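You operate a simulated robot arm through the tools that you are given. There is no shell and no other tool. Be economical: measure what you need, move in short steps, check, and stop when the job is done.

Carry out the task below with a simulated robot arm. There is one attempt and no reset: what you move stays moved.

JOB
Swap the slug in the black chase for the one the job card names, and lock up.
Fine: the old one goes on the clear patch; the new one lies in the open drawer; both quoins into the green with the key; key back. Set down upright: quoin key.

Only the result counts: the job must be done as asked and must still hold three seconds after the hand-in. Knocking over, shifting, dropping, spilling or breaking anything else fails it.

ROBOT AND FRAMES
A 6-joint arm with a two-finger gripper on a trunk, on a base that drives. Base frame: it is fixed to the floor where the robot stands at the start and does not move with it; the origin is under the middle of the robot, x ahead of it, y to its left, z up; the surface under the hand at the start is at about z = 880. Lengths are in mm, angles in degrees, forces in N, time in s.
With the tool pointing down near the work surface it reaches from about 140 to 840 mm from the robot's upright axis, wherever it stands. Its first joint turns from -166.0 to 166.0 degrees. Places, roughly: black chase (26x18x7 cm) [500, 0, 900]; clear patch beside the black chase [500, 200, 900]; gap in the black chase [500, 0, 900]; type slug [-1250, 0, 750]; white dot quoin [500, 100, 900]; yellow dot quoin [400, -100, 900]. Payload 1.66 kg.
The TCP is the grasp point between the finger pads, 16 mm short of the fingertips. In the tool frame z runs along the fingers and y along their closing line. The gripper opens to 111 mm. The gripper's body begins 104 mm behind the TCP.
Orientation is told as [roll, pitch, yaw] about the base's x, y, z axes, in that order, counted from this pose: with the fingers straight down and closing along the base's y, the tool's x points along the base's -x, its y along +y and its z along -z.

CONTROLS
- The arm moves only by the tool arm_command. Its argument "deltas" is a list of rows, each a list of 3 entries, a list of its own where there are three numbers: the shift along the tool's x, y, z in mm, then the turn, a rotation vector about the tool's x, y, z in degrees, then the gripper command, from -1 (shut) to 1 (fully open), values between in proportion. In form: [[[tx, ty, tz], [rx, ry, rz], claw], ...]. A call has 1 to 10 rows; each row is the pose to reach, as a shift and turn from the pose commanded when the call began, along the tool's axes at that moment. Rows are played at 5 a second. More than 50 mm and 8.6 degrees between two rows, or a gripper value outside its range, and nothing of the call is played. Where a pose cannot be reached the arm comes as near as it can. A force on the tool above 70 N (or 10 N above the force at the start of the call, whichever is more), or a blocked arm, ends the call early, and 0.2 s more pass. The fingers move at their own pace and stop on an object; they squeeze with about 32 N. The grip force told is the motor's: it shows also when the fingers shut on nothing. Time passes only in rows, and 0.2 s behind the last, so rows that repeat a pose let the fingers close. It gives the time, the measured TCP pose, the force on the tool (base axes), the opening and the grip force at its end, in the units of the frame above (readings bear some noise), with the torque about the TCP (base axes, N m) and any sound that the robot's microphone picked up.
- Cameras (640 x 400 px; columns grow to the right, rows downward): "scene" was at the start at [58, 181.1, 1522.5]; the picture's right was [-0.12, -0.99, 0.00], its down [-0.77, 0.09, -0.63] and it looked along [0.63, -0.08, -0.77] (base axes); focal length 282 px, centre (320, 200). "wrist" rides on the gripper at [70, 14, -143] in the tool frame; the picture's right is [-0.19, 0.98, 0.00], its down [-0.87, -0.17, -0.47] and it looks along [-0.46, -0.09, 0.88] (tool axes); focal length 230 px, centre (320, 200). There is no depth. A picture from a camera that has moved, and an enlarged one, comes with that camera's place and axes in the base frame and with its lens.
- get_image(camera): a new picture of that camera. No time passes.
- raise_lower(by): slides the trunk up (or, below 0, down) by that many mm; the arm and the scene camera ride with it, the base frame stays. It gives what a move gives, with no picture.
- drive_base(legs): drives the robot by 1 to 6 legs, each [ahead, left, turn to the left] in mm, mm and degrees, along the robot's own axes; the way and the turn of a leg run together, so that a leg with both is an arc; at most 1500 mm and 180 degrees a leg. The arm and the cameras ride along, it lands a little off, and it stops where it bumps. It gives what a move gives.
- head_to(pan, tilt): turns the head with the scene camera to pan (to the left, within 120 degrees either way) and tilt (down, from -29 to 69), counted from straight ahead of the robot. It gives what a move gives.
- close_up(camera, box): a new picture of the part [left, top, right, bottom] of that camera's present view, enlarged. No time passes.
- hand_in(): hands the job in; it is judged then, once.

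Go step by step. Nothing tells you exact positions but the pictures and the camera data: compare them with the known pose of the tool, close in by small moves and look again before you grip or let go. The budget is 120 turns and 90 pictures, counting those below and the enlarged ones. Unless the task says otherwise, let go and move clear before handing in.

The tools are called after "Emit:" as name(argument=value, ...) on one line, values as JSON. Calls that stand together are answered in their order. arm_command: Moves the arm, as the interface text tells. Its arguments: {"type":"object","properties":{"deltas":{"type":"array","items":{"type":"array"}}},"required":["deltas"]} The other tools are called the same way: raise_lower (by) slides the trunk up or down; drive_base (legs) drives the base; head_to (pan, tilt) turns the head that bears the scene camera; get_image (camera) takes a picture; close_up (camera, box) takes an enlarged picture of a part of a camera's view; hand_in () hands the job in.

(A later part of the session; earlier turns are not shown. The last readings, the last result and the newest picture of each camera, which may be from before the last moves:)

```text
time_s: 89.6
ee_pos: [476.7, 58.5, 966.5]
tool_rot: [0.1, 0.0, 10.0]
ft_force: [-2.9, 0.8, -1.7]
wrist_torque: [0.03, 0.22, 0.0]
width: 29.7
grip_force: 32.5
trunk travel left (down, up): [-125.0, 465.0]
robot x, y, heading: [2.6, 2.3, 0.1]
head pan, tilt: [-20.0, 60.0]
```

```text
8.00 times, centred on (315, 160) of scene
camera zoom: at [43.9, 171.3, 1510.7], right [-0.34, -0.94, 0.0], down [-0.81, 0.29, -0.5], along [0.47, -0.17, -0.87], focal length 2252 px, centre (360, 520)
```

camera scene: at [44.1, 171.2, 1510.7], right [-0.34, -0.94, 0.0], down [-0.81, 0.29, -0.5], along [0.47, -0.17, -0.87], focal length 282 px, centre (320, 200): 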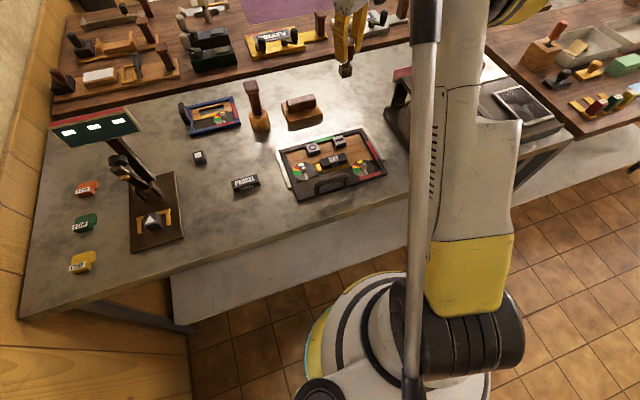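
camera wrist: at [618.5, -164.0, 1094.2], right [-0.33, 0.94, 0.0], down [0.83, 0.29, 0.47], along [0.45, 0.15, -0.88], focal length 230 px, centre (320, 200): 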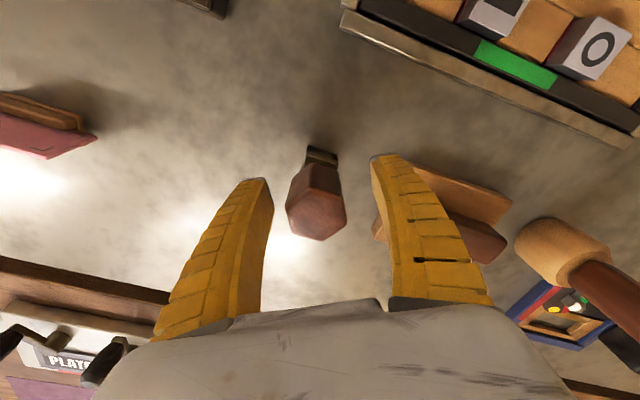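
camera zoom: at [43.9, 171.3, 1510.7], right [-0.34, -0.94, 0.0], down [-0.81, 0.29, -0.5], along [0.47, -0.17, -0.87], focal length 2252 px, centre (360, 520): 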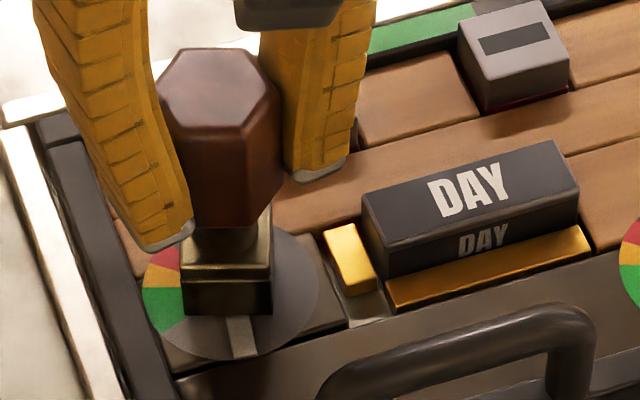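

The pointer follows. I continue turning, 40° more.

Emit:
arm_command(deltas=[[[0, 0, 0], [0, 0, 8], -0.6], [[0, 0, 0], [0, 0, 16], -0.6], [[0, 0, 0], [0, 0, 24], -0.6], [[0, 0, 0], [0, 0, 32], -0.6], [[0, 0, 0], [0, 0, 40], -0.6], [[0, 0, 0], [0, 0, 48], -0.6]])

Emit:
close_up(camera="scene", box=[285, 135, 345, 185])

```text
time_s: 91.0
ee_pos: [478.0, 60.3, 967.4]
tool_rot: [0.0, 0.0, -38.0]
ft_force: [1.8, 6.4, -2.7]
wrist_torque: [0.46, -0.1, 0.11]
width: 30.2
grip_force: 31.9
trunk travel left (down, up): [-125.0, 465.0]
robot x, y, heading: [0.9, 6.8, 0.1]
head pan, tilt: [-20.0, 60.0]
```

```text
8.00 times, centred on (315, 160) of scene
camera zoom: at [44.6, 172.0, 1510.6], right [-0.34, -0.94, 0.0], down [-0.81, 0.29, -0.5], along [0.47, -0.17, -0.87], focal length 2252 px, centre (360, 520)
```

zoom: 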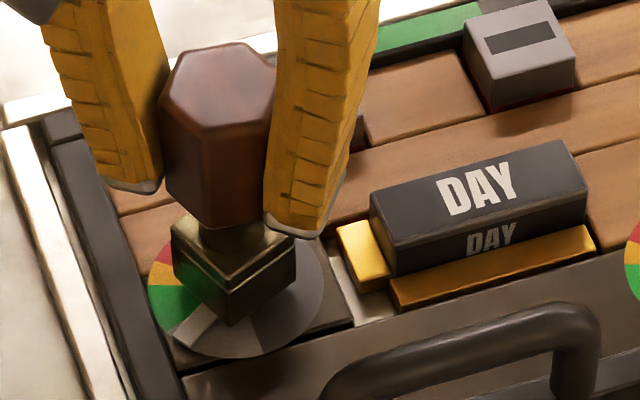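

The pointer is at the edge of green and the bar has closed on the slug. I turn another 24°.

Emit:
arm_command(deltas=[[[0, 0, 0], [0, 0, 8], -0.6], [[0, 0, 0], [0, 0, 16], -0.6], [[0, 0, 0], [0, 0, 24], -0.6], [[0, 0, 0], [0, 0, 24], -0.6]])

Emit:
close_up(camera="scene", box=[285, 135, 345, 185])

```text
time_s: 92.0
ee_pos: [477.5, 59.3, 966.7]
tool_rot: [0.1, 0.1, -62.0]
ft_force: [0.6, 10.9, -2.9]
wrist_torque: [0.74, -0.03, 0.08]
width: 30.6
grip_force: 31.8
trunk travel left (down, up): [-125.0, 465.0]
robot x, y, heading: [2.2, 3.1, 0.1]
head pan, tilt: [-20.0, 60.0]
```

```text
8.00 times, centred on (315, 160) of scene
camera zoom: at [44.4, 172.5, 1510.6], right [-0.34, -0.94, 0.0], down [-0.81, 0.29, -0.5], along [0.47, -0.17, -0.87], focal length 2252 px, centre (360, 520)
```

zoom: 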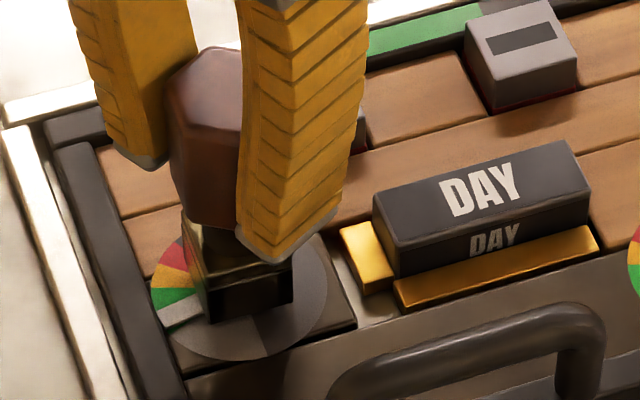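

The pointer lies mid-green. I relieve the side force by 2 mm (+y) and lift the key off.

Emit:
arm_command(deltas=[[[1.6, 0.9, 0], [0, 0, 0], -0.6], [[1.6, 0.9, 0], [0, 0, 0], -0.6]])

Emit:
arm_command(deltas=[[[0, 0, -8], [0, 0, 0], -0.6], [[0, 0, -20], [0, 0, 0], -0.6], [[0, 0, -45], [0, 0, 0], -0.6], [[0, 0, -60], [0, 0, 0], -0.6]])

Emit:
close_up(camera="scene", box=[270, 120, 400, 200])

```text
time_s: 92.6
ee_pos: [477.5, 59.8, 967.3]
tool_rot: [0.0, 0.0, -61.9]
ft_force: [1.8, 1.3, -0.8]
wrist_torque: [0.07, -0.15, 0.01]
width: 29.9
grip_force: 32.2
trunk travel left (down, up): [-125.0, 465.0]
robot x, y, heading: [1.5, 0.2, 0.2]
head pan, tilt: [-20.0, 60.0]
```

```text
time_s: 93.6
ee_pos: [476.9, 59.5, 1028.1]
tool_rot: [-0.1, 0.0, -61.9]
ft_force: [0.1, -0.9, -1.6]
wrist_torque: [0.0, -0.06, 0.01]
width: 29.9
grip_force: 31.8
trunk travel left (down, up): [-125.0, 465.0]
robot x, y, heading: [-2.0, 2.1, 0.4]
head pan, tilt: [-20.0, 60.0]
```

```text
4.92 times, centred on (335, 160) of scene
camera zoom: at [44.1, 171.2, 1510.8], right [-0.34, -0.94, 0.0], down [-0.81, 0.29, -0.5], along [0.47, -0.17, -0.87], focal length 1386 px, centre (246, 397)
```

zoom: 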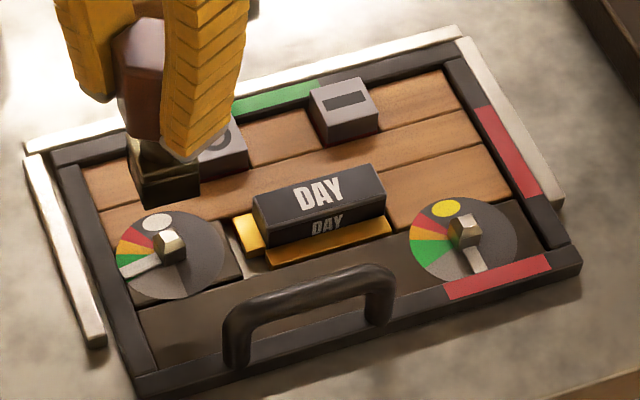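

I zoom in on the white dial to check the pointer precisely.

Emit:
close_up(camera="scene", box=[288, 156, 320, 184])

```text
14.29 times, centred on (304, 170) of scene
camera zoom: at [44.1, 171.2, 1510.8], right [-0.34, -0.94, 0.0], down [-0.81, 0.29, -0.5], along [0.47, -0.17, -0.87], focal length 4021 px, centre (549, 629)
```

zoom: 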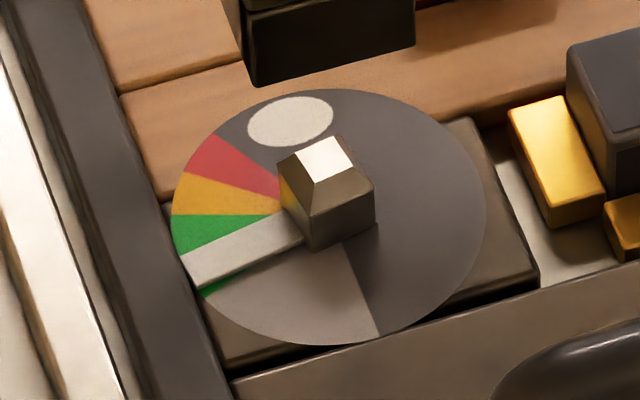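

White is in the green (about 12° inside the edge). Now I rotate back and carry the key to the yellow-dot quoin at about (433, -94).

Emit:
arm_command(deltas=[[[0, 0, -15], [0, 0, -8.4], -0.6], [[-15, -15, -15], [0, 0, -16.8], -0.6], [[-30, -30, -15], [0, 0, -25.2], -0.6], [[-45, -45, -15], [0, 0, -33.6], -0.6], [[-60, -60, -15], [0, 0, -42], -0.6], [[-75, -74, -15], [0, 0, -50.4], -0.6], [[-90, -88, -15], [0, 0, -58.8], -0.6], [[-103, -100, -15], [0, 0, -67.2], -0.6], [[-114.9, -110.8, -15], [0, 0, -75.6], -0.6], [[-114.9, -110.8, -15], [0, 0, -84], -0.6]])

Emit:
arm_command(deltas=[[[0, 0, 10], [0, 0, -8], -0.6], [[0, 0, 35], [0, 0, -8], -0.6], [[0, 0, 50], [0, 0, -8], -0.6], [[0, 0, 50], [0, 0, -8], -0.6]])

Emit:
close_up(camera="scene", box=[325, 135, 385, 185])

Emit:
close_up(camera="wrist", box=[270, 90, 390, 190])

```text
time_s: 95.8
ee_pos: [432.4, -92.5, 1042.6]
tool_rot: [0.0, 0.0, 22.2]
ft_force: [-0.4, 0.0, -2.0]
wrist_torque: [0.01, 0.03, 0.0]
width: 29.7
grip_force: 32.5
trunk travel left (down, up): [-125.0, 465.0]
robot x, y, heading: [-0.3, 2.5, 0.2]
head pan, tilt: [-20.0, 60.0]
```

```text
time_s: 96.8
ee_pos: [433.1, -94.1, 992.3]
tool_rot: [0.0, 0.0, 30.1]
ft_force: [0.9, 0.3, -2.7]
wrist_torque: [0.0, 0.0, -0.01]
width: 29.9
grip_force: 32.2
trunk travel left (down, up): [-125.0, 465.0]
robot x, y, heading: [1.3, 2.1, 0.3]
head pan, tilt: [-20.0, 60.0]
```

```text
8.00 times, centred on (355, 160) of scene
camera zoom: at [44.2, 171.2, 1510.8], right [-0.34, -0.94, 0.0], down [-0.81, 0.29, -0.5], along [0.47, -0.17, -0.87], focal length 2252 px, centre (40, 520)
```

zoom: 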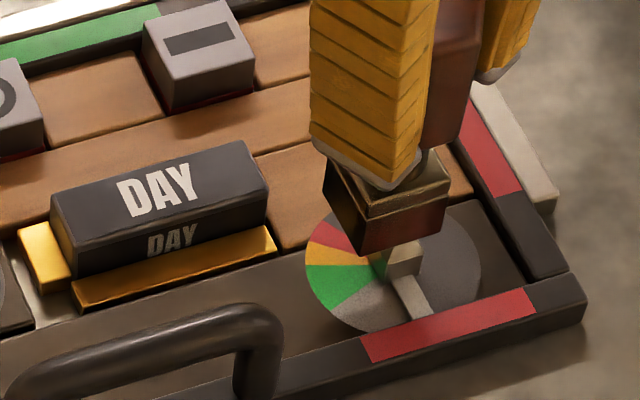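

```text
4.00 times, centred on (330, 140) of wrist
camera zoom: at [366.6, -116.5, 1133.9], right [-0.33, 0.94, 0.0], down [0.83, 0.29, 0.47], along [0.45, 0.15, -0.88], focal length 920 px, centre (280, 440)
```

zoom: 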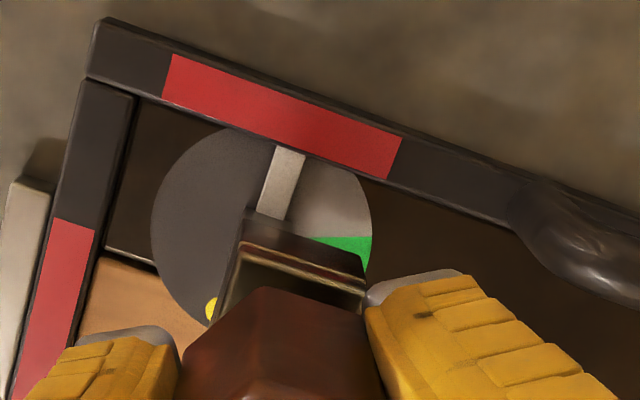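

Comparing with the successful white alignment, the key must go about (-2.5, -4.6) mm. I shift and recheck.

Emit:
arm_command(deltas=[[[4.5, -2.7, 0], [0, 0, 0], -0.6], [[4.5, -2.7, 0], [0, 0, 0], -0.6]])

Emit:
close_up(camera="wrist", box=[270, 90, 390, 190])

Emit:
close_up(camera="scene", box=[325, 135, 385, 185])

```text
time_s: 97.4
ee_pos: [431.3, -97.7, 992.3]
tool_rot: [0.0, 0.0, 30.1]
ft_force: [-0.4, -0.1, -1.6]
wrist_torque: [0.04, 0.01, -0.02]
width: 29.4
grip_force: 31.3
trunk travel left (down, up): [-125.0, 465.0]
robot x, y, heading: [1.8, 5.1, -0.1]
head pan, tilt: [-20.0, 60.0]
```

```text
4.00 times, centred on (330, 140) of wrist
camera zoom: at [363.9, -120.9, 1133.9], right [-0.33, 0.94, 0.0], down [0.83, 0.29, 0.47], along [0.45, 0.15, -0.88], focal length 920 px, centre (280, 440)
```

zoom: 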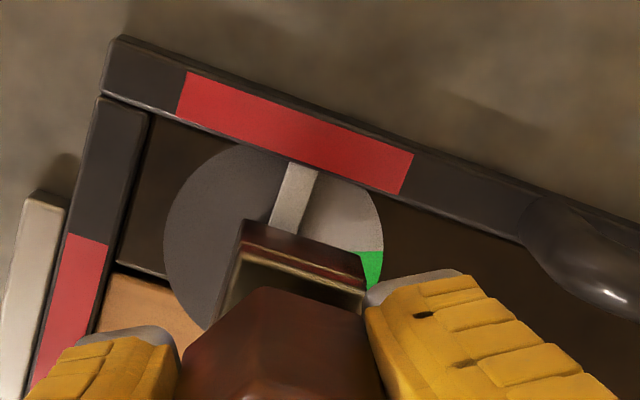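

```text
8.00 times, centred on (355, 160) of scene
camera zoom: at [44.2, 171.1, 1510.8], right [-0.34, -0.94, 0.0], down [-0.81, 0.29, -0.5], along [0.47, -0.17, -0.87], focal length 2252 px, centre (40, 520)
```

zoom: 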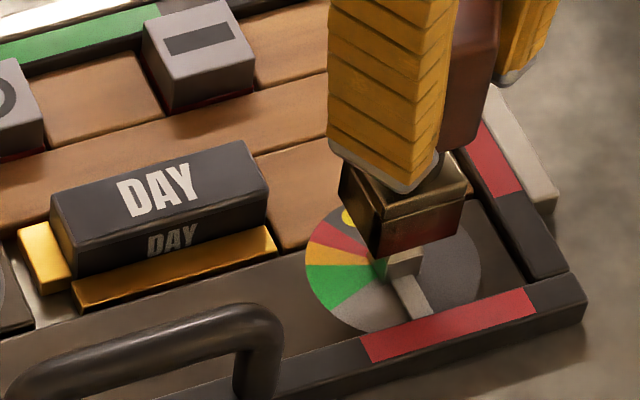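

Now it looks identical to the white case before its last correction, so I apply the same correction and descend, checking force.

Emit:
arm_command(deltas=[[[0.2, -1.3, 5], [0, 0, 0], -0.6], [[0.2, -1.3, 10], [0, 0, 0], -0.6], [[0.2, -1.3, 13], [0, 0, 0], -0.6], [[0.2, -1.3, 15], [0, 0, 0], -0.6], [[0.2, -1.3, 17], [0, 0, 0], -0.6]])

Emit:
arm_command(deltas=[[[0, 0, 2], [0, 0, 0], -0.6], [[0, 0, 4], [0, 0, 0], -0.6], [[0, 0, 6], [0, 0, 0], -0.6], [[0, 0, 7.5], [0, 0, 0], -0.6]])

```text
time_s: 98.6
ee_pos: [430.9, -98.5, 974.8]
tool_rot: [-0.1, 0.0, 30.1]
ft_force: [-0.6, -0.6, -1.6]
wrist_torque: [-0.01, -0.01, -0.04]
width: 29.8
grip_force: 32.6
trunk travel left (down, up): [-125.0, 465.0]
robot x, y, heading: [-0.2, 3.1, 0.1]
head pan, tilt: [-20.0, 60.0]
```

```text
time_s: 99.6
ee_pos: [431.4, -99.8, 966.0]
tool_rot: [0.0, -0.1, 30.0]
ft_force: [0.5, -3.2, -0.4]
wrist_torque: [-0.17, 0.0, -0.04]
width: 29.9
grip_force: 31.9
trunk travel left (down, up): [-125.0, 465.0]
robot x, y, heading: [2.2, 4.4, 0.2]
head pan, tilt: [-20.0, 60.0]
```

Engaged. I turn clockwise 80° with a slight lateral compensation, then check.

Emit:
arm_command(deltas=[[[0, 0, 0], [0, 0, 8], -0.6], [[0, 0, 0], [0, 0, 16], -0.6], [[0, 0.1, 0], [0, 0, 24], -0.6], [[-0.1, 0.2, 0], [0, 0, 32], -0.6], [[-0.2, 0.3, 0], [0, 0, 40], -0.6], [[-0.2, 0.4, 0], [0, 0, 48], -0.6], [[-0.3, 0.5, 0], [0, 0, 56], -0.6], [[-0.4, 0.6, 0], [0, 0, 64], -0.6], [[-0.4, 0.8, 0], [0, 0, 72], -0.6], [[-0.5, 0.9, 0], [0, 0, 80], -0.6]])

Emit:
close_up(camera="scene", box=[325, 135, 385, 185])

```text
time_s: 101.8
ee_pos: [432.9, -97.6, 967.1]
tool_rot: [0.0, 0.0, -50.0]
ft_force: [-1.6, 10.5, -3.4]
wrist_torque: [0.69, 0.15, 0.1]
width: 29.8
grip_force: 31.9
trunk travel left (down, up): [-125.0, 465.0]
robot x, y, heading: [-2.2, 5.1, 0.1]
head pan, tilt: [-20.0, 60.0]
```

```text
8.00 times, centred on (355, 160) of scene
camera zoom: at [44.3, 172.3, 1510.6], right [-0.34, -0.94, 0.0], down [-0.81, 0.29, -0.5], along [0.47, -0.17, -0.87], focal length 2252 px, centre (40, 520)
```

zoom: 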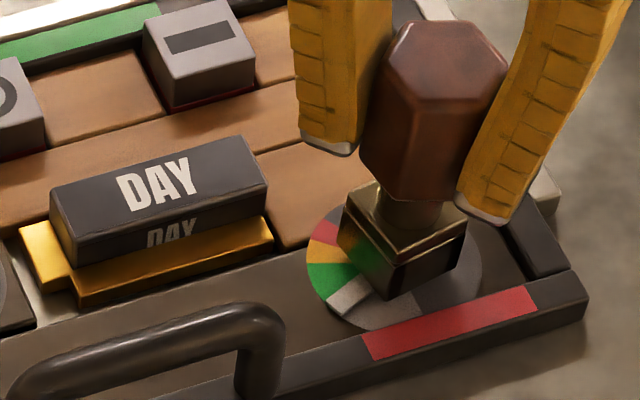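

Pointer is at the edge of green. I relieve the side force and turn 18° more.

Emit:
arm_command(deltas=[[[1.1, 0.9, 0], [0, 0, 6], -0.6], [[1.1, 0.9, 0], [0, 0, 12], -0.6], [[1.2, 1.0, 0], [0, 0, 18], -0.6], [[1.2, 1.0, 0], [0, 0, 18], -0.6]])

Emit:
arm_command(deltas=[[[0, 0, -8], [0, 0, 0], -0.6], [[0, 0, -20], [0, 0, 0], -0.6], [[0, 0, -50], [0, 0, 0], -0.6], [[0, 0, -90], [0, 0, 0], -0.6]])

Emit:
close_up(camera="scene", box=[280, 125, 400, 195])

```text
time_s: 102.8
ee_pos: [432.0, -95.9, 968.0]
tool_rot: [0.0, -0.1, -68.0]
ft_force: [5.7, 2.9, -0.5]
wrist_torque: [0.11, -0.36, 0.08]
width: 30.9
grip_force: 32.2
trunk travel left (down, up): [-125.0, 465.0]
robot x, y, heading: [0.8, 1.2, 0.3]
head pan, tilt: [-20.0, 60.0]
```

```text
time_s: 103.8
ee_pos: [427.7, -96.3, 1057.6]
tool_rot: [-0.1, 0.0, -67.9]
ft_force: [-0.2, 0.2, -1.8]
wrist_torque: [0.03, 0.0, 0.01]
width: 29.9
grip_force: 31.9
trunk travel left (down, up): [-125.0, 465.0]
robot x, y, heading: [-1.9, 2.1, 0.2]
head pan, tilt: [-20.0, 60.0]
```

```text
5.33 times, centred on (340, 160) of scene
camera zoom: at [43.7, 171.3, 1510.8], right [-0.34, -0.94, 0.0], down [-0.81, 0.29, -0.5], along [0.47, -0.17, -0.87], focal length 1501 px, centre (213, 413)
```

zoom: 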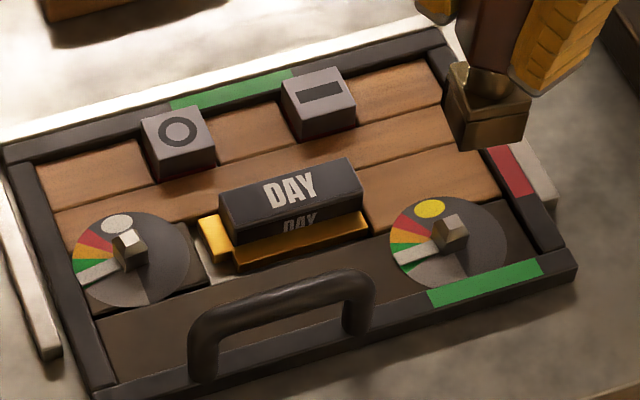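

The strip by the yellow quoin turned green, but the right-hand strip is still red. I compare both dials closely.

Emit:
close_up(camera="scene", box=[288, 156, 320, 184])

Emit:
close_up(camera="scene", box=[346, 152, 390, 184])

```text
14.29 times, centred on (304, 170) of scene
camera zoom: at [43.7, 171.3, 1510.8], right [-0.34, -0.94, 0.0], down [-0.81, 0.29, -0.5], along [0.47, -0.17, -0.87], focal length 4021 px, centre (549, 629)
```

zoom: 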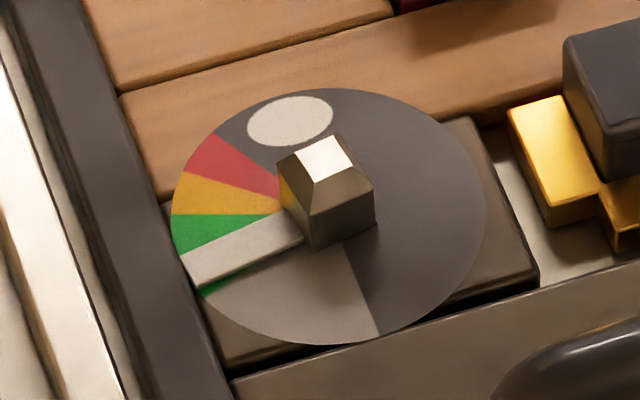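

```text
12.50 times, centred on (368, 168) of scene
camera zoom: at [43.7, 171.3, 1510.8], right [-0.34, -0.94, 0.0], down [-0.81, 0.29, -0.5], along [0.47, -0.17, -0.87], focal length 3518 px, centre (-280, 600)
```

zoom: 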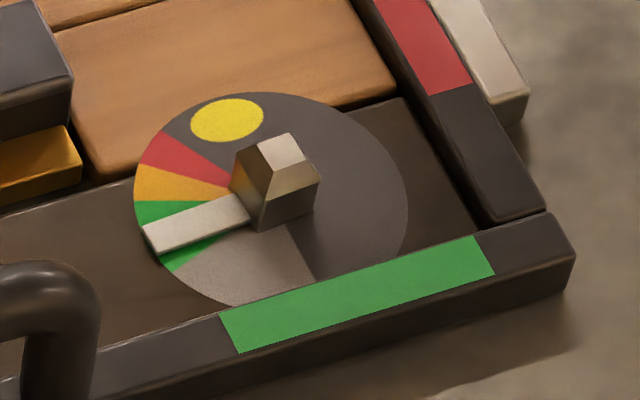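

Yellow sits mid-green; white needs several degrees more for its strip. I return to the white post, with the key yawed to about -54° to match the post's present angle.

Emit:
arm_command(deltas=[[[21, 17, 0], [0, 0, -4], -0.6], [[42, 35, 0], [0, 0, -8], -0.6], [[63, 52, 0], [0, 0, -14], -0.6], [[84, 70, 0], [0, 0, -14], -0.6], [[105, 87, 0], [0, 0, -14], -0.6], [[126.1, 104.2, 10], [0, 0, -14], -0.6], [[126.1, 104.2, 45], [0, 0, -14], -0.6], [[126.1, 104.2, 55], [0, 0, -14], -0.6], [[126.1, 104.2, 55], [0, 0, -14], -0.6]])

Emit:
arm_command(deltas=[[[0, 0, 0], [0, 0, 0], -0.6]])

Emit:
arm_command(deltas=[[[0, 0, 0], [0, 0, 0], -0.6]])

Emit:
arm_command(deltas=[[[0, 0, 0], [0, 0, 0], -0.6]])

```text
time_s: 105.8
ee_pos: [480.9, 61.3, 1002.4]
tool_rot: [0.0, 0.0, -53.9]
ft_force: [-0.1, 1.4, -1.7]
wrist_torque: [0.0, 0.03, 0.02]
width: 29.7
grip_force: 32.2
trunk travel left (down, up): [-125.0, 465.0]
robot x, y, heading: [0.9, 2.6, 0.3]
head pan, tilt: [-20.0, 60.0]
```

```text
time_s: 106.2
ee_pos: [480.9, 58.7, 1001.5]
tool_rot: [-0.1, -0.1, -53.9]
ft_force: [-0.1, -1.2, -1.4]
wrist_torque: [0.0, -0.02, -0.01]
width: 29.6
grip_force: 31.6
trunk travel left (down, up): [-125.0, 465.0]
robot x, y, heading: [-1.6, 6.1, 0.3]
head pan, tilt: [-20.0, 60.0]
```

```text
time_s: 106.6
ee_pos: [480.8, 59.7, 1002.1]
tool_rot: [-0.1, -0.1, -53.9]
ft_force: [0.2, -0.4, -1.1]
wrist_torque: [0.03, -0.01, -0.03]
width: 30.0
grip_force: 32.1
trunk travel left (down, up): [-125.0, 465.0]
robot x, y, heading: [-0.7, 6.0, 0.1]
head pan, tilt: [-20.0, 60.0]
```

```text
time_s: 107.0
ee_pos: [479.8, 59.0, 1001.8]
tool_rot: [0.0, 0.0, -53.8]
ft_force: [-0.1, -0.2, -1.7]
wrist_torque: [-0.01, -0.02, -0.05]
width: 29.8
grip_force: 32.2
trunk travel left (down, up): [-125.0, 465.0]
robot x, y, heading: [-0.3, 3.0, 0.0]
head pan, tilt: [-20.0, 60.0]
```

I correct x by -3.4 mm, lower to just above the post and check once.

Emit:
arm_command(deltas=[[[2, -2.75, 5], [0, 0, 0], -0.6], [[2, -2.75, 13], [0, 0, 0], -0.6], [[2, -2.75, 13], [0, 0, 0], -0.6]])

Emit:
close_up(camera="scene", box=[285, 140, 335, 185])

```text
time_s: 107.8
ee_pos: [476.8, 60.0, 989.6]
tool_rot: [0.0, 0.0, -53.9]
ft_force: [0.0, -0.3, -1.3]
wrist_torque: [-0.04, 0.01, 0.03]
width: 29.8
grip_force: 31.9
trunk travel left (down, up): [-125.0, 465.0]
robot x, y, heading: [-1.0, 4.7, 0.0]
head pan, tilt: [-20.0, 60.0]
```

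```text
8.89 times, centred on (310, 162) of scene
camera zoom: at [44.3, 171.2, 1510.8], right [-0.34, -0.94, 0.0], down [-0.81, 0.29, -0.5], along [0.47, -0.17, -0.87], focal length 2502 px, centre (409, 533)
```

zoom: 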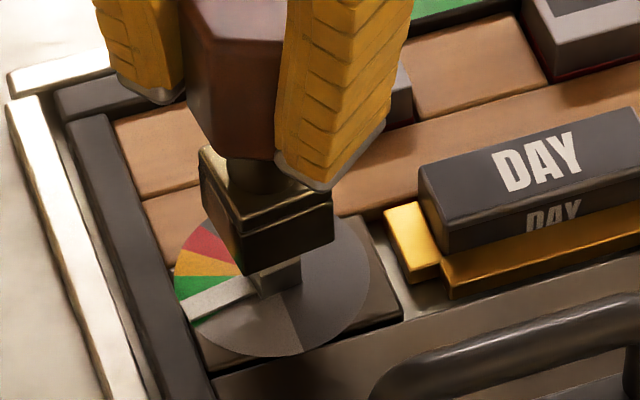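

Aligned. I descend carefully onto the post.

Emit:
arm_command(deltas=[[[0, 0, 5], [0, 0, 0], -0.6], [[0, 0, 9], [0, 0, 0], -0.6], [[0, 0, 12], [0, 0, 0], -0.6], [[0, 0, 14], [0, 0, 0], -0.6]])

Emit:
arm_command(deltas=[[[0, 0, 2], [0, 0, 0], -0.6], [[0, 0, 5], [0, 0, 0], -0.6], [[0, 0, 8], [0, 0, 0], -0.6]])

```text
time_s: 108.8
ee_pos: [477.2, 60.3, 975.5]
tool_rot: [0.0, 0.0, -54.0]
ft_force: [-0.2, -0.6, -1.7]
wrist_torque: [-0.01, 0.02, 0.03]
width: 29.7
grip_force: 32.2
trunk travel left (down, up): [-125.0, 465.0]
robot x, y, heading: [4.0, 4.4, 0.2]
head pan, tilt: [-20.0, 60.0]
```

```text
time_s: 109.6
ee_pos: [477.4, 59.9, 968.8]
tool_rot: [0.0, 0.1, -54.0]
ft_force: [0.2, 0.0, -1.4]
wrist_torque: [0.0, 0.03, -0.01]
width: 29.6
grip_force: 31.8
trunk travel left (down, up): [-125.0, 465.0]
robot x, y, heading: [-1.3, 3.7, -0.1]
head pan, tilt: [-20.0, 60.0]
```

Engaged with no side force. I turn to yaw ≈ -71° and lift off.

Emit:
arm_command(deltas=[[[0, 0, 0], [0, 0, 6], -0.6], [[0, 0, 0], [0, 0, 12], -0.6], [[0, 0, 0], [0, 0, 17], -0.6], [[0, 0, 0], [0, 0, 17], -0.6]])

Emit:
close_up(camera="scene", box=[285, 130, 405, 195])

```text
time_s: 110.6
ee_pos: [478.2, 59.0, 967.9]
tool_rot: [0.0, 0.0, -70.9]
ft_force: [3.9, 4.4, -2.3]
wrist_torque: [0.3, -0.27, 0.09]
width: 30.4
grip_force: 32.3
trunk travel left (down, up): [-125.0, 465.0]
robot x, y, heading: [1.0, 6.2, 0.1]
head pan, tilt: [-20.0, 60.0]
```

```text
5.33 times, centred on (345, 162) of scene
camera zoom: at [44.8, 171.7, 1510.7], right [-0.34, -0.94, 0.0], down [-0.81, 0.29, -0.5], along [0.47, -0.17, -0.87], focal length 1501 px, centre (187, 400)
```

zoom: 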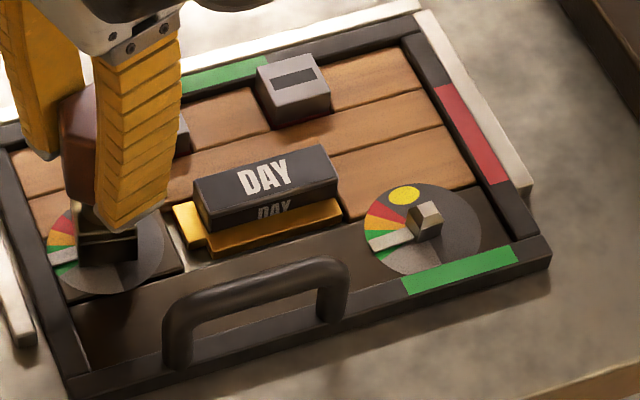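

The white pointer looks mid-green. I lift the key off and look at the strip again.

Emit:
arm_command(deltas=[[[0.5, 0.5, 0], [0, 0, -3], -0.6], [[0.5, 0.5, -8], [0, 0, -3], -0.6], [[0.5, 0.5, -25], [0, 0, -3], -0.6], [[0.5, 0.5, -60], [0, 0, -3], -0.6], [[0.5, 0.5, -100], [0, 0, -3], -0.6]])

Emit:
close_up(camera="scene", box=[284, 130, 396, 195])

```text
time_s: 111.8
ee_pos: [477.5, 60.1, 1067.2]
tool_rot: [0.0, 0.0, -67.9]
ft_force: [-0.6, -0.3, -0.5]
wrist_torque: [-0.01, -0.02, -0.01]
width: 29.6
grip_force: 32.4
trunk travel left (down, up): [-125.0, 465.0]
robot x, y, heading: [-0.9, 2.2, -0.1]
head pan, tilt: [-20.0, 60.0]
```

```text
5.71 times, centred on (340, 162) of scene
camera zoom: at [43.8, 171.1, 1510.8], right [-0.34, -0.94, 0.0], down [-0.81, 0.29, -0.5], along [0.47, -0.17, -0.87], focal length 1608 px, centre (206, 414)
```

zoom: 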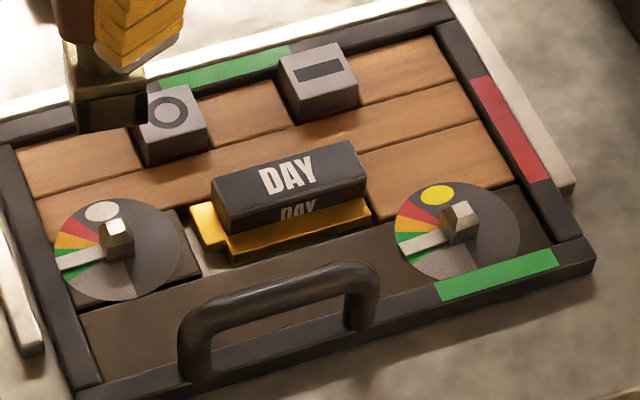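

White is now mid-green but its strip stays red; perhaps the slug isn't bearing on the -y furniture. I look closely at the slug's ends.

Emit:
close_up(camera="scene", box=[314, 150, 352, 178])

```text
14.29 times, centred on (333, 164) of scene
camera zoom: at [43.8, 171.1, 1510.8], right [-0.34, -0.94, 0.0], down [-0.81, 0.29, -0.5], along [0.47, -0.17, -0.87], focal length 4021 px, centre (134, 714)
```

zoom: 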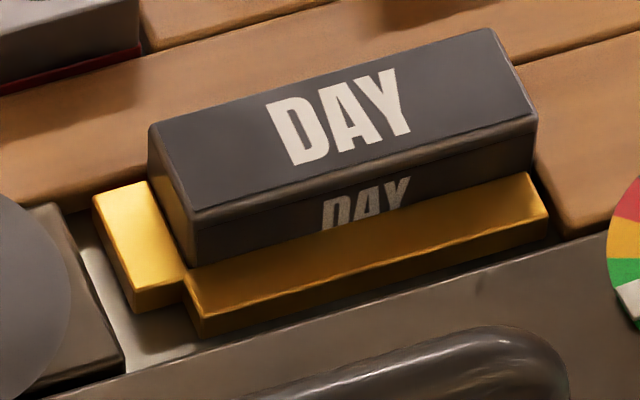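

The slug shows a ~2 mm gap at its -y end, so the y-push isn't reaching the right frame; it was pinned by the yellow quoin. I'll loosen yellow, let white push the slug home, then retighten. First back to the yellow post.

Emit:
arm_command(deltas=[[[-21, -17, 0], [0, 0, 0], -0.6], [[-43, -34, 0], [0, 0, 0], -0.6], [[-64, -50, 0], [0, 0, 0], -0.6], [[-86, -67, 0], [0, 0, 0], -0.6], [[-107, -84, 0], [0, 0, -4], -0.6], [[-128.6, -100.9, 0], [0, 0, -8], -0.6], [[-128.6, -100.9, 45], [0, 0, -8], -0.6], [[-128.6, -100.9, 75], [0, 0, -8], -0.6], [[-128.6, -100.9, 75], [0, 0, -8], -0.6]])

Emit:
arm_command(deltas=[[[0, 0, 0], [0, 0, 0], -0.6]])

Emit:
arm_command(deltas=[[[0, 0, 0], [0, 0, 0], -0.6]])

Emit:
arm_command(deltas=[[[0, 0, 0], [0, 0, 0], -0.6]])

```text
time_s: 113.8
ee_pos: [432.2, -96.5, 991.9]
tool_rot: [0.0, 0.1, -59.8]
ft_force: [-0.4, 0.6, -1.2]
wrist_torque: [-0.03, -0.02, -0.01]
width: 29.7
grip_force: 32.0
trunk travel left (down, up): [-125.0, 465.0]
robot x, y, heading: [-1.8, 3.0, -0.0]
head pan, tilt: [-20.0, 60.0]
```

```text
time_s: 114.2
ee_pos: [431.7, -97.0, 993.1]
tool_rot: [-0.1, 0.0, -60.0]
ft_force: [-0.6, -0.1, -1.3]
wrist_torque: [0.02, 0.0, 0.02]
width: 29.9
grip_force: 32.3
trunk travel left (down, up): [-125.0, 465.0]
robot x, y, heading: [2.1, 4.7, 0.1]
head pan, tilt: [-20.0, 60.0]
```

```text
time_s: 114.6
ee_pos: [432.0, -97.1, 993.8]
tool_rot: [0.0, 0.0, -59.9]
ft_force: [-0.1, -0.2, -1.7]
wrist_torque: [0.0, 0.03, -0.01]
width: 29.6
grip_force: 32.3
trunk travel left (down, up): [-125.0, 465.0]
robot x, y, heading: [-1.2, 6.4, -0.0]
head pan, tilt: [-20.0, 60.0]
```

```text
time_s: 115.0
ee_pos: [433.2, -96.5, 992.7]
tool_rot: [0.0, 0.0, -59.9]
ft_force: [-0.3, -0.2, -1.5]
wrist_torque: [0.0, 0.01, -0.03]
width: 29.9
grip_force: 32.0
trunk travel left (down, up): [-125.0, 465.0]
robot x, y, heading: [-2.6, 3.0, -0.0]
head pan, tilt: [-20.0, 60.0]
```

Positioned at (432.3, -96.8). I lower onto the yellow post in steps.

Emit:
arm_command(deltas=[[[0, 0, 6], [0, 0, 0], -0.6], [[0, 0, 12], [0, 0, 0], -0.6], [[0, 0, 16], [0, 0, 0], -0.6], [[0, 0, 18], [0, 0, 0], -0.6]])

Emit:
arm_command(deltas=[[[0, 0, 2], [0, 0, 0], -0.6], [[0, 0, 5], [0, 0, 0], -0.6], [[0, 0, 7], [0, 0, 0], -0.6]])

```text
time_s: 116.0
ee_pos: [432.8, -96.7, 975.8]
tool_rot: [0.0, 0.1, -60.0]
ft_force: [-0.5, -0.5, -2.5]
wrist_torque: [0.03, 0.03, 0.01]
width: 29.7
grip_force: 31.8
trunk travel left (down, up): [-125.0, 465.0]
robot x, y, heading: [-0.7, 2.8, 0.0]
head pan, tilt: [-20.0, 60.0]
```

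```text
time_s: 116.8
ee_pos: [430.5, -96.9, 968.1]
tool_rot: [0.0, 0.0, -59.9]
ft_force: [-0.4, 0.5, -1.5]
wrist_torque: [-0.01, -0.01, -0.01]
width: 29.7
grip_force: 32.0
trunk travel left (down, up): [-125.0, 465.0]
robot x, y, heading: [-3.5, 1.3, 0.2]
head pan, tilt: [-20.0, 60.0]
```

Engaged without force. I turn it back counter-clockwise ~60° to free the slug in x.

Emit:
arm_command(deltas=[[[0, 0, 0], [0, 0, -8], -0.6], [[0, 0, 0], [0, 0, -16], -0.6], [[-0.2, -0.1, 0], [0, 0, -24], -0.6], [[-0.4, -0.2, 0], [0, 0, -32], -0.6], [[-0.5, -0.3, 0], [0, 0, -40], -0.6], [[-0.6, -0.4, 0], [0, 0, -48], -0.6], [[-0.7, -0.4, 0], [0, 0, -56], -0.6], [[-0.8, -0.5, 0], [0, 0, -60], -0.6]])

```text
time_s: 118.6
ee_pos: [431.8, -98.6, 967.7]
tool_rot: [-0.1, -0.1, 0.2]
ft_force: [-5.0, -5.4, -2.6]
wrist_torque: [-0.35, 0.32, -0.07]
width: 29.8
grip_force: 32.1
trunk travel left (down, up): [-125.0, 465.0]
robot x, y, heading: [-2.7, 2.3, -0.0]
head pan, tilt: [-20.0, 60.0]
```

Yellow is loosened. I lift and go back to the white post (yaw 25° now matches it by 4-fold symmetry).

Emit:
arm_command(deltas=[[[0.5, -0.5, -8], [0, 0, 3], -0.6], [[0.5, -0.5, -25], [0, 0, 3], -0.6], [[0.5, -0.5, -60], [0, 0, 0], -0.6], [[-10, 35, -75], [0, 0, -6], -0.6], [[-20, 70, -75], [0, 0, -12], -0.6], [[-32, 110, -75], [0, 0, -18], -0.6], [[-45, 155, -75], [0, 0, -25], -0.6], [[-45, 155, -45], [0, 0, -25], -0.6], [[-45, 155, -25], [0, 0, -25], -0.6], [[-45, 155, -25], [0, 0, -25], -0.6]])

Emit:
arm_command(deltas=[[[0, 0, 0], [0, 0, 0], -0.6]])

Emit:
arm_command(deltas=[[[0, 0, 0], [0, 0, 0], -0.6]])

Emit:
arm_command(deltas=[[[0, 0, 0], [0, 0, 0], -0.6]])

```text
time_s: 120.8
ee_pos: [475.8, 57.5, 992.5]
tool_rot: [0.0, 0.0, 25.1]
ft_force: [-0.2, 0.1, -2.2]
wrist_torque: [-0.05, -0.02, 0.02]
width: 29.7
grip_force: 31.7
trunk travel left (down, up): [-125.0, 465.0]
robot x, y, heading: [2.0, 4.0, 0.2]
head pan, tilt: [-20.0, 60.0]
```

```text
time_s: 121.2
ee_pos: [477.6, 56.4, 992.2]
tool_rot: [0.0, 0.0, 25.1]
ft_force: [0.4, 0.8, -0.7]
wrist_torque: [0.02, 0.03, -0.03]
width: 29.6
grip_force: 32.0
trunk travel left (down, up): [-125.0, 465.0]
robot x, y, heading: [-2.0, 3.3, 0.3]
head pan, tilt: [-20.0, 60.0]
```

```text
time_s: 121.6
ee_pos: [477.4, 56.6, 991.6]
tool_rot: [0.0, 0.0, 25.1]
ft_force: [-0.1, -0.4, -1.3]
wrist_torque: [-0.01, 0.0, -0.03]
width: 29.4
grip_force: 31.9
trunk travel left (down, up): [-125.0, 465.0]
robot x, y, heading: [1.4, 3.1, 0.1]
head pan, tilt: [-20.0, 60.0]
```

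```text
time_s: 122.0
ee_pos: [476.1, 57.2, 992.0]
tool_rot: [-0.1, 0.0, 25.2]
ft_force: [0.4, 0.0, -1.7]
wrist_torque: [-0.01, -0.01, 0.0]
width: 29.8
grip_force: 31.9
trunk travel left (down, up): [-125.0, 465.0]
robot x, y, heading: [0.3, 7.5, -0.1]
head pan, tilt: [-20.0, 60.0]
```

Correct by (+0.4, +1.5) mm and descend.

Emit:
arm_command(deltas=[[[-1, 1.2, 6], [0, 0, 0], -0.6], [[-1, 1.2, 12], [0, 0, 0], -0.6], [[-1, 1.2, 16], [0, 0, 0], -0.6], [[-1, 1.2, 19], [0, 0, 0], -0.6]])

Emit:
arm_command(deltas=[[[0, 0, 2], [0, 0, 0], -0.6], [[0, 0, 5], [0, 0, 0], -0.6], [[0, 0, 6], [0, 0, 0], -0.6]])

```text
time_s: 123.0
ee_pos: [477.4, 58.1, 974.2]
tool_rot: [0.0, 0.1, 25.1]
ft_force: [0.0, -2.3, 1.9]
wrist_torque: [-0.2, 0.02, 0.01]
width: 30.1
grip_force: 32.3
trunk travel left (down, up): [-125.0, 465.0]
robot x, y, heading: [-1.8, 4.9, 0.2]
head pan, tilt: [-20.0, 60.0]
```

```text
time_s: 123.8
ee_pos: [476.4, 58.0, 966.8]
tool_rot: [0.0, 0.0, 25.1]
ft_force: [-1.4, -6.4, 0.0]
wrist_torque: [-0.37, 0.03, -0.01]
width: 30.7
grip_force: 31.5
trunk travel left (down, up): [-125.0, 465.0]
robot x, y, heading: [-1.9, 3.9, 0.4]
head pan, tilt: [-20.0, 60.0]
```

Engaged; relieve 1 mm in y and turn clockwise to yaw ≈ 11° (about 8° more of post turn).

Emit:
arm_command(deltas=[[[0.4, -0.9, 0], [0, 0, 0], -0.6], [[0.4, -0.9, 0], [0, 0, 6], -0.6], [[0.4, -0.9, 0], [0, 0, 11], -0.6], [[0.4, -0.9, 0], [0, 0, 14], -0.6], [[0.4, -0.9, 0], [0, 0, 14], -0.6]])

```text
time_s: 125.0
ee_pos: [478.0, 58.5, 968.3]
tool_rot: [0.0, 0.1, 11.0]
ft_force: [-1.3, -0.9, -4.6]
wrist_torque: [-0.1, 0.1, 0.01]
width: 30.2
grip_force: 32.1
trunk travel left (down, up): [-125.0, 465.0]
robot x, y, heading: [-1.0, 3.1, 0.1]
head pan, tilt: [-20.0, 60.0]
```

I turn 4° more and watch whether the torque rises.

Emit:
arm_command(deltas=[[[0, 0, 0], [0, 0, 2], -0.6], [[0, 0, 0], [0, 0, 4], -0.6], [[0, 0, 0], [0, 0, 4], -0.6]])

Emit:
arm_command(deltas=[[[0, 0, 0], [0, 0, 0], -0.6]])

```text
time_s: 125.8
ee_pos: [477.0, 57.2, 969.0]
tool_rot: [0.0, 0.0, 7.1]
ft_force: [0.5, 1.5, -3.0]
wrist_torque: [0.04, -0.04, 0.01]
width: 29.6
grip_force: 32.0
trunk travel left (down, up): [-125.0, 465.0]
robot x, y, heading: [-1.5, 6.3, 0.5]
head pan, tilt: [-20.0, 60.0]
```

```text
time_s: 126.2
ee_pos: [477.9, 57.1, 966.3]
tool_rot: [0.1, 0.0, 7.1]
ft_force: [0.3, 0.6, -1.8]
wrist_torque: [0.07, -0.04, -0.01]
width: 29.8
grip_force: 31.5
trunk travel left (down, up): [-125.0, 465.0]
robot x, y, heading: [-1.3, 4.2, -0.1]
head pan, tilt: [-20.0, 60.0]
```

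I lift off and spend a look on both the white pointer, the slug and the strip.

Emit:
arm_command(deltas=[[[0, 0, 0], [0, 0, -3], -0.6], [[0, 0, -8], [0, 0, -3], -0.6], [[0, 0, -25], [0, 0, -3], -0.6], [[0, 0, -60], [0, 0, -3], -0.6], [[0, 0, -100], [0, 0, -3], -0.6]])

Emit:
close_up(camera="scene", box=[286, 138, 390, 190])

```text
time_s: 127.4
ee_pos: [476.9, 57.0, 1068.1]
tool_rot: [0.0, 0.0, 10.1]
ft_force: [0.1, 1.2, -0.7]
wrist_torque: [0.0, 0.04, 0.0]
width: 29.7
grip_force: 31.8
trunk travel left (down, up): [-125.0, 465.0]
robot x, y, heading: [7.0, 2.3, 0.3]
head pan, tilt: [-20.0, 60.0]
```

```text
6.15 times, centred on (338, 164) of scene
camera zoom: at [43.8, 171.1, 1510.8], right [-0.34, -0.94, 0.0], down [-0.81, 0.29, -0.5], along [0.47, -0.17, -0.87], focal length 1732 px, centre (209, 422)
```

zoom: 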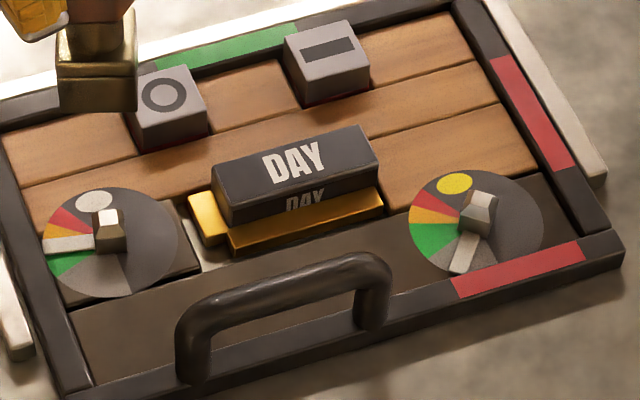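

That overshot: white is now at the green/orange border (and yellow is loose, its strip red again). Pictures are nearly spent, so I use my measured key-to-pointer relation: re-engage at yaw 13° and turn white back counter-clockwise to mid-green.

Emit:
arm_command(deltas=[[[0, 0, 40], [0, 0, -3], -0.6], [[0, 0, 72], [0, 0, -3], -0.6], [[0, 0, 85], [0, 0, -3], -0.6], [[0, 0, 92], [0, 0, -3], -0.6], [[0, 0, 100], [0, 0, -3], -0.6]])

Emit:
arm_command(deltas=[[[0, 0, 0], [0, 0, -6], -0.6], [[0, 0, 0], [0, 0, -12], -0.6], [[0, 0, 0], [0, 0, -16], -0.6], [[0, 0, 0], [0, 0, -16], -0.6]])

```text
time_s: 128.6
ee_pos: [476.4, 55.9, 967.3]
tool_rot: [0.0, 0.0, 13.1]
ft_force: [0.0, -0.3, -1.4]
wrist_torque: [0.02, 0.01, 0.01]
width: 29.7
grip_force: 32.0
trunk travel left (down, up): [-125.0, 465.0]
robot x, y, heading: [-0.1, 5.5, -0.2]
head pan, tilt: [-20.0, 60.0]
```

```text
time_s: 129.6
ee_pos: [476.9, 56.6, 967.9]
tool_rot: [-0.1, 0.1, 29.2]
ft_force: [2.6, -2.5, -1.3]
wrist_torque: [-0.2, -0.18, -0.02]
width: 30.1
grip_force: 31.7
trunk travel left (down, up): [-125.0, 465.0]
robot x, y, heading: [1.4, 2.7, 0.1]
head pan, tilt: [-20.0, 60.0]
```

I add 5° more for margin, then lift straight off.

Emit:
arm_command(deltas=[[[0, 0, 0], [0, 0, -3], -0.6], [[0, 0, 0], [0, 0, -5], -0.6], [[0, 0, 0], [0, 0, -5], -0.6]])

Emit:
arm_command(deltas=[[[0, 0, 0], [0, 0, 6], -0.6], [[0, 0, -8], [0, 0, 6], -0.6], [[0, 0, -25], [0, 0, 6], -0.6], [[0, 0, -60], [0, 0, 6], -0.6], [[0, 0, -90], [0, 0, 6], -0.6]])

Emit:
close_up(camera="scene", box=[286, 138, 390, 190])

```text
time_s: 130.4
ee_pos: [476.7, 58.4, 967.7]
tool_rot: [0.0, 0.1, 34.2]
ft_force: [0.0, -3.6, -4.2]
wrist_torque: [-0.29, 0.03, -0.04]
width: 29.9
grip_force: 32.5
trunk travel left (down, up): [-125.0, 465.0]
robot x, y, heading: [-1.0, 0.5, 0.1]
head pan, tilt: [-20.0, 60.0]
```

```text
time_s: 131.6
ee_pos: [476.4, 58.1, 1058.8]
tool_rot: [0.0, 0.0, 28.1]
ft_force: [-0.1, -0.2, -1.1]
wrist_torque: [0.02, -0.02, 0.03]
width: 29.5
grip_force: 32.1
trunk travel left (down, up): [-125.0, 465.0]
robot x, y, heading: [-0.1, 4.0, -0.0]
head pan, tilt: [-20.0, 60.0]
```

```text
refused: no pictures are left
```

No pictures remain, so I proceed by measured coordinates: to the yellow post at (431.3, -98.7), yaw -7°.

Emit:
arm_command(deltas=[[[18, -19, 0], [0, 0, 6], -0.6], [[37, -38, 0], [0, 0, 12], -0.6], [[56, -58, 0], [0, 0, 18], -0.6], [[75, -78, 0], [0, 0, 24], -0.6], [[95, -98, 0], [0, 0, 30], -0.6], [[113.3, -116.9, 0], [0, 0, 35], -0.6], [[113.3, -116.9, 40], [0, 0, 35], -0.6], [[113.3, -116.9, 66], [0, 0, 35], -0.6], [[113.3, -116.9, 66], [0, 0, 35], -0.6]])

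Emit:
arm_command(deltas=[[[0, 0, 0], [0, 0, 0], -0.6]])

Emit:
arm_command(deltas=[[[0, 0, 0], [0, 0, 0], -0.6]])

Emit:
arm_command(deltas=[[[0, 0, 0], [0, 0, 0], -0.6]])

Emit:
arm_command(deltas=[[[0, 0, 0], [0, 0, 0], -0.6]])

```text
time_s: 133.6
ee_pos: [432.7, -98.2, 991.8]
tool_rot: [0.0, 0.0, -6.8]
ft_force: [-0.5, -0.4, -1.1]
wrist_torque: [-0.02, 0.0, 0.01]
width: 29.6
grip_force: 32.1
trunk travel left (down, up): [-125.0, 465.0]
robot x, y, heading: [0.9, 3.5, -0.1]
head pan, tilt: [-20.0, 60.0]
```

```text
time_s: 134.0
ee_pos: [432.6, -98.0, 991.6]
tool_rot: [0.0, 0.0, -6.9]
ft_force: [1.0, -0.1, -1.4]
wrist_torque: [0.0, 0.01, 0.01]
width: 29.6
grip_force: 32.2
trunk travel left (down, up): [-125.0, 465.0]
robot x, y, heading: [-2.5, 4.2, 0.1]
head pan, tilt: [-20.0, 60.0]
```

```text
time_s: 134.4
ee_pos: [433.1, -99.0, 991.0]
tool_rot: [0.0, 0.1, -6.9]
ft_force: [0.3, 0.5, -1.9]
wrist_torque: [-0.02, 0.0, 0.01]
width: 29.6
grip_force: 32.0
trunk travel left (down, up): [-125.0, 465.0]
robot x, y, heading: [-1.7, 2.0, -0.0]
head pan, tilt: [-20.0, 60.0]
```

```text
time_s: 134.8
ee_pos: [433.7, -98.8, 991.3]
tool_rot: [-0.1, 0.0, -6.8]
ft_force: [-0.4, 0.3, -1.5]
wrist_torque: [0.04, 0.03, -0.02]
width: 29.8
grip_force: 31.9
trunk travel left (down, up): [-125.0, 465.0]
robot x, y, heading: [1.2, 2.8, -0.2]
head pan, tilt: [-20.0, 60.0]
```

```text
time_s: 135.2
ee_pos: [433.3, -98.2, 990.9]
tool_rot: [0.0, -0.1, -6.9]
ft_force: [-0.3, 1.1, -1.1]
wrist_torque: [0.0, -0.02, 0.03]
width: 29.8
grip_force: 32.1
trunk travel left (down, up): [-125.0, 465.0]
robot x, y, heading: [4.9, 0.8, 0.2]
head pan, tilt: [-20.0, 60.0]
```

I correct -1.8 mm in x and descend onto the yellow post.

Emit:
arm_command(deltas=[[[1.7, -0.5, 6], [0, 0, 0], -0.6], [[1.7, -0.5, 12], [0, 0, 0], -0.6], [[1.7, -0.5, 15], [0, 0, 0], -0.6], [[1.7, -0.5, 17], [0, 0, 0], -0.6]])

Emit:
arm_command(deltas=[[[0, 0, 2], [0, 0, 0], -0.6], [[0, 0, 5], [0, 0, 0], -0.6], [[0, 0, 7], [0, 0, 0], -0.6]])

```text
time_s: 136.2
ee_pos: [430.5, -98.8, 975.1]
tool_rot: [0.0, 0.0, -6.9]
ft_force: [1.0, 0.3, -0.6]
wrist_torque: [0.04, -0.06, -0.03]
width: 29.4
grip_force: 31.9
trunk travel left (down, up): [-125.0, 465.0]
robot x, y, heading: [-1.8, 3.9, 0.1]
head pan, tilt: [-20.0, 60.0]
```

```text
time_s: 137.0
ee_pos: [431.6, -98.0, 968.1]
tool_rot: [-0.1, 0.0, -6.9]
ft_force: [3.0, 3.7, 0.8]
wrist_torque: [0.28, -0.14, -0.04]
width: 30.6
grip_force: 32.3
trunk travel left (down, up): [-125.0, 465.0]
robot x, y, heading: [0.5, 4.8, 0.0]
head pan, tilt: [-20.0, 60.0]
```

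Engaged. I turn clockwise 63° to yaw -70° with slight lateral compensation.

Emit:
arm_command(deltas=[[[-0.3, 0.4, 0], [0, 0, 8], -0.6], [[-0.4, 0.6, 0], [0, 0, 16], -0.6], [[-0.5, 0.8, 0], [0, 0, 24], -0.6], [[-0.6, 1.0, 0], [0, 0, 32], -0.6], [[-0.7, 1.2, 0], [0, 0, 40], -0.6], [[-0.8, 1.4, 0], [0, 0, 48], -0.6], [[-0.8, 1.6, 0], [0, 0, 56], -0.6], [[-0.8, 1.8, 0], [0, 0, 63], -0.6], [[-0.8, 1.8, 0], [0, 0, 63], -0.6]])

```text
time_s: 139.0
ee_pos: [431.9, -95.4, 967.2]
tool_rot: [0.0, -0.1, -69.9]
ft_force: [2.9, 13.2, -2.6]
wrist_torque: [0.85, -0.18, 0.11]
width: 31.6
grip_force: 32.2
trunk travel left (down, up): [-125.0, 465.0]
robot x, y, heading: [1.0, 3.8, -0.2]
head pan, tilt: [-20.0, 60.0]
```

Torque 0.11 confirms it was driven as before. I relieve the side force and lift off.

Emit:
arm_command(deltas=[[[1.7, 0.6, 0], [0, 0, 0], -0.6], [[1.7, 0.6, 0], [0, 0, -3], -0.6], [[1.7, 0.6, -8], [0, 0, -3], -0.6], [[1.7, 0.6, -25], [0, 0, -3], -0.6], [[1.7, 0.6, -65], [0, 0, -3], -0.6], [[1.7, 0.6, -110], [0, 0, -3], -0.6]])

```text
time_s: 140.4
ee_pos: [430.2, -95.9, 1076.3]
tool_rot: [0.1, 0.0, -66.9]
ft_force: [0.2, -0.7, -1.6]
wrist_torque: [0.01, -0.02, 0.04]
width: 29.7
grip_force: 32.0
trunk travel left (down, up): [-125.0, 465.0]
robot x, y, heading: [-0.1, 5.6, 0.1]
head pan, tilt: [-20.0, 60.0]
```

Now the key goes back home: turn to yaw 30° while moving toward (686, -141).

Emit:
arm_command(deltas=[[[0, 0, -10], [0, 0, -8.5], -0.6], [[-15, 23, -10], [0, 0, -17], -0.6], [[-31, 48, -10], [0, 0, -25.5], -0.6], [[-47, 72, -10], [0, 0, -34], -0.6], [[-63, 97, -10], [0, 0, -42.5], -0.6], [[-79, 121, -10], [0, 0, -51], -0.6], [[-95, 146, -10], [0, 0, -59.5], -0.6], [[-111, 170, -10], [0, 0, -68], -0.6], [[-126, 194, -10], [0, 0, -76.5], -0.6], [[-141.3, 217.7, -10], [0, 0, -85], -0.6]])

Emit:
arm_command(deltas=[[[0, 0, 20], [0, 0, -6], -0.6], [[0, 0, 60], [0, 0, -12], -0.6], [[0, 0, 100], [0, 0, -12], -0.6], [[0, 0, 100], [0, 0, -12], -0.6]])

Emit:
arm_command(deltas=[[[0, 0, 0], [0, 0, 0], -0.6]])

Emit:
arm_command(deltas=[[[0, 0, 0], [0, 0, 0], -0.6]])

```text
time_s: 142.6
ee_pos: [688.9, -140.1, 1086.5]
tool_rot: [0.0, 0.0, 18.2]
ft_force: [-0.3, 0.0, -1.5]
wrist_torque: [-0.01, 0.02, 0.0]
width: 29.7
grip_force: 32.0
trunk travel left (down, up): [-125.0, 465.0]
robot x, y, heading: [-1.4, 2.1, 0.1]
head pan, tilt: [-20.0, 60.0]
```

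```text
time_s: 143.6
ee_pos: [689.6, -139.9, 987.6]
tool_rot: [0.1, 0.0, 30.3]
ft_force: [0.4, -0.5, -1.0]
wrist_torque: [0.0, 0.02, 0.01]
width: 29.9
grip_force: 31.7
trunk travel left (down, up): [-125.0, 465.0]
robot x, y, heading: [-1.5, 7.4, 0.2]
head pan, tilt: [-20.0, 60.0]
```

```text
time_s: 144.0
ee_pos: [688.4, -140.8, 988.7]
tool_rot: [0.0, 0.0, 30.1]
ft_force: [0.0, -0.2, -2.1]
wrist_torque: [0.02, 0.02, 0.0]
width: 29.6
grip_force: 32.6
trunk travel left (down, up): [-125.0, 465.0]
robot x, y, heading: [0.6, 2.4, 0.2]
head pan, tilt: [-20.0, 60.0]
```

```text
time_s: 144.4
ee_pos: [689.0, -141.0, 989.1]
tool_rot: [0.0, 0.1, 30.1]
ft_force: [-0.5, -1.0, -0.8]
wrist_torque: [-0.04, 0.03, -0.03]
width: 29.8
grip_force: 32.4
trunk travel left (down, up): [-125.0, 465.0]
robot x, y, heading: [0.3, 3.4, 0.1]
head pan, tilt: [-20.0, 60.0]
```

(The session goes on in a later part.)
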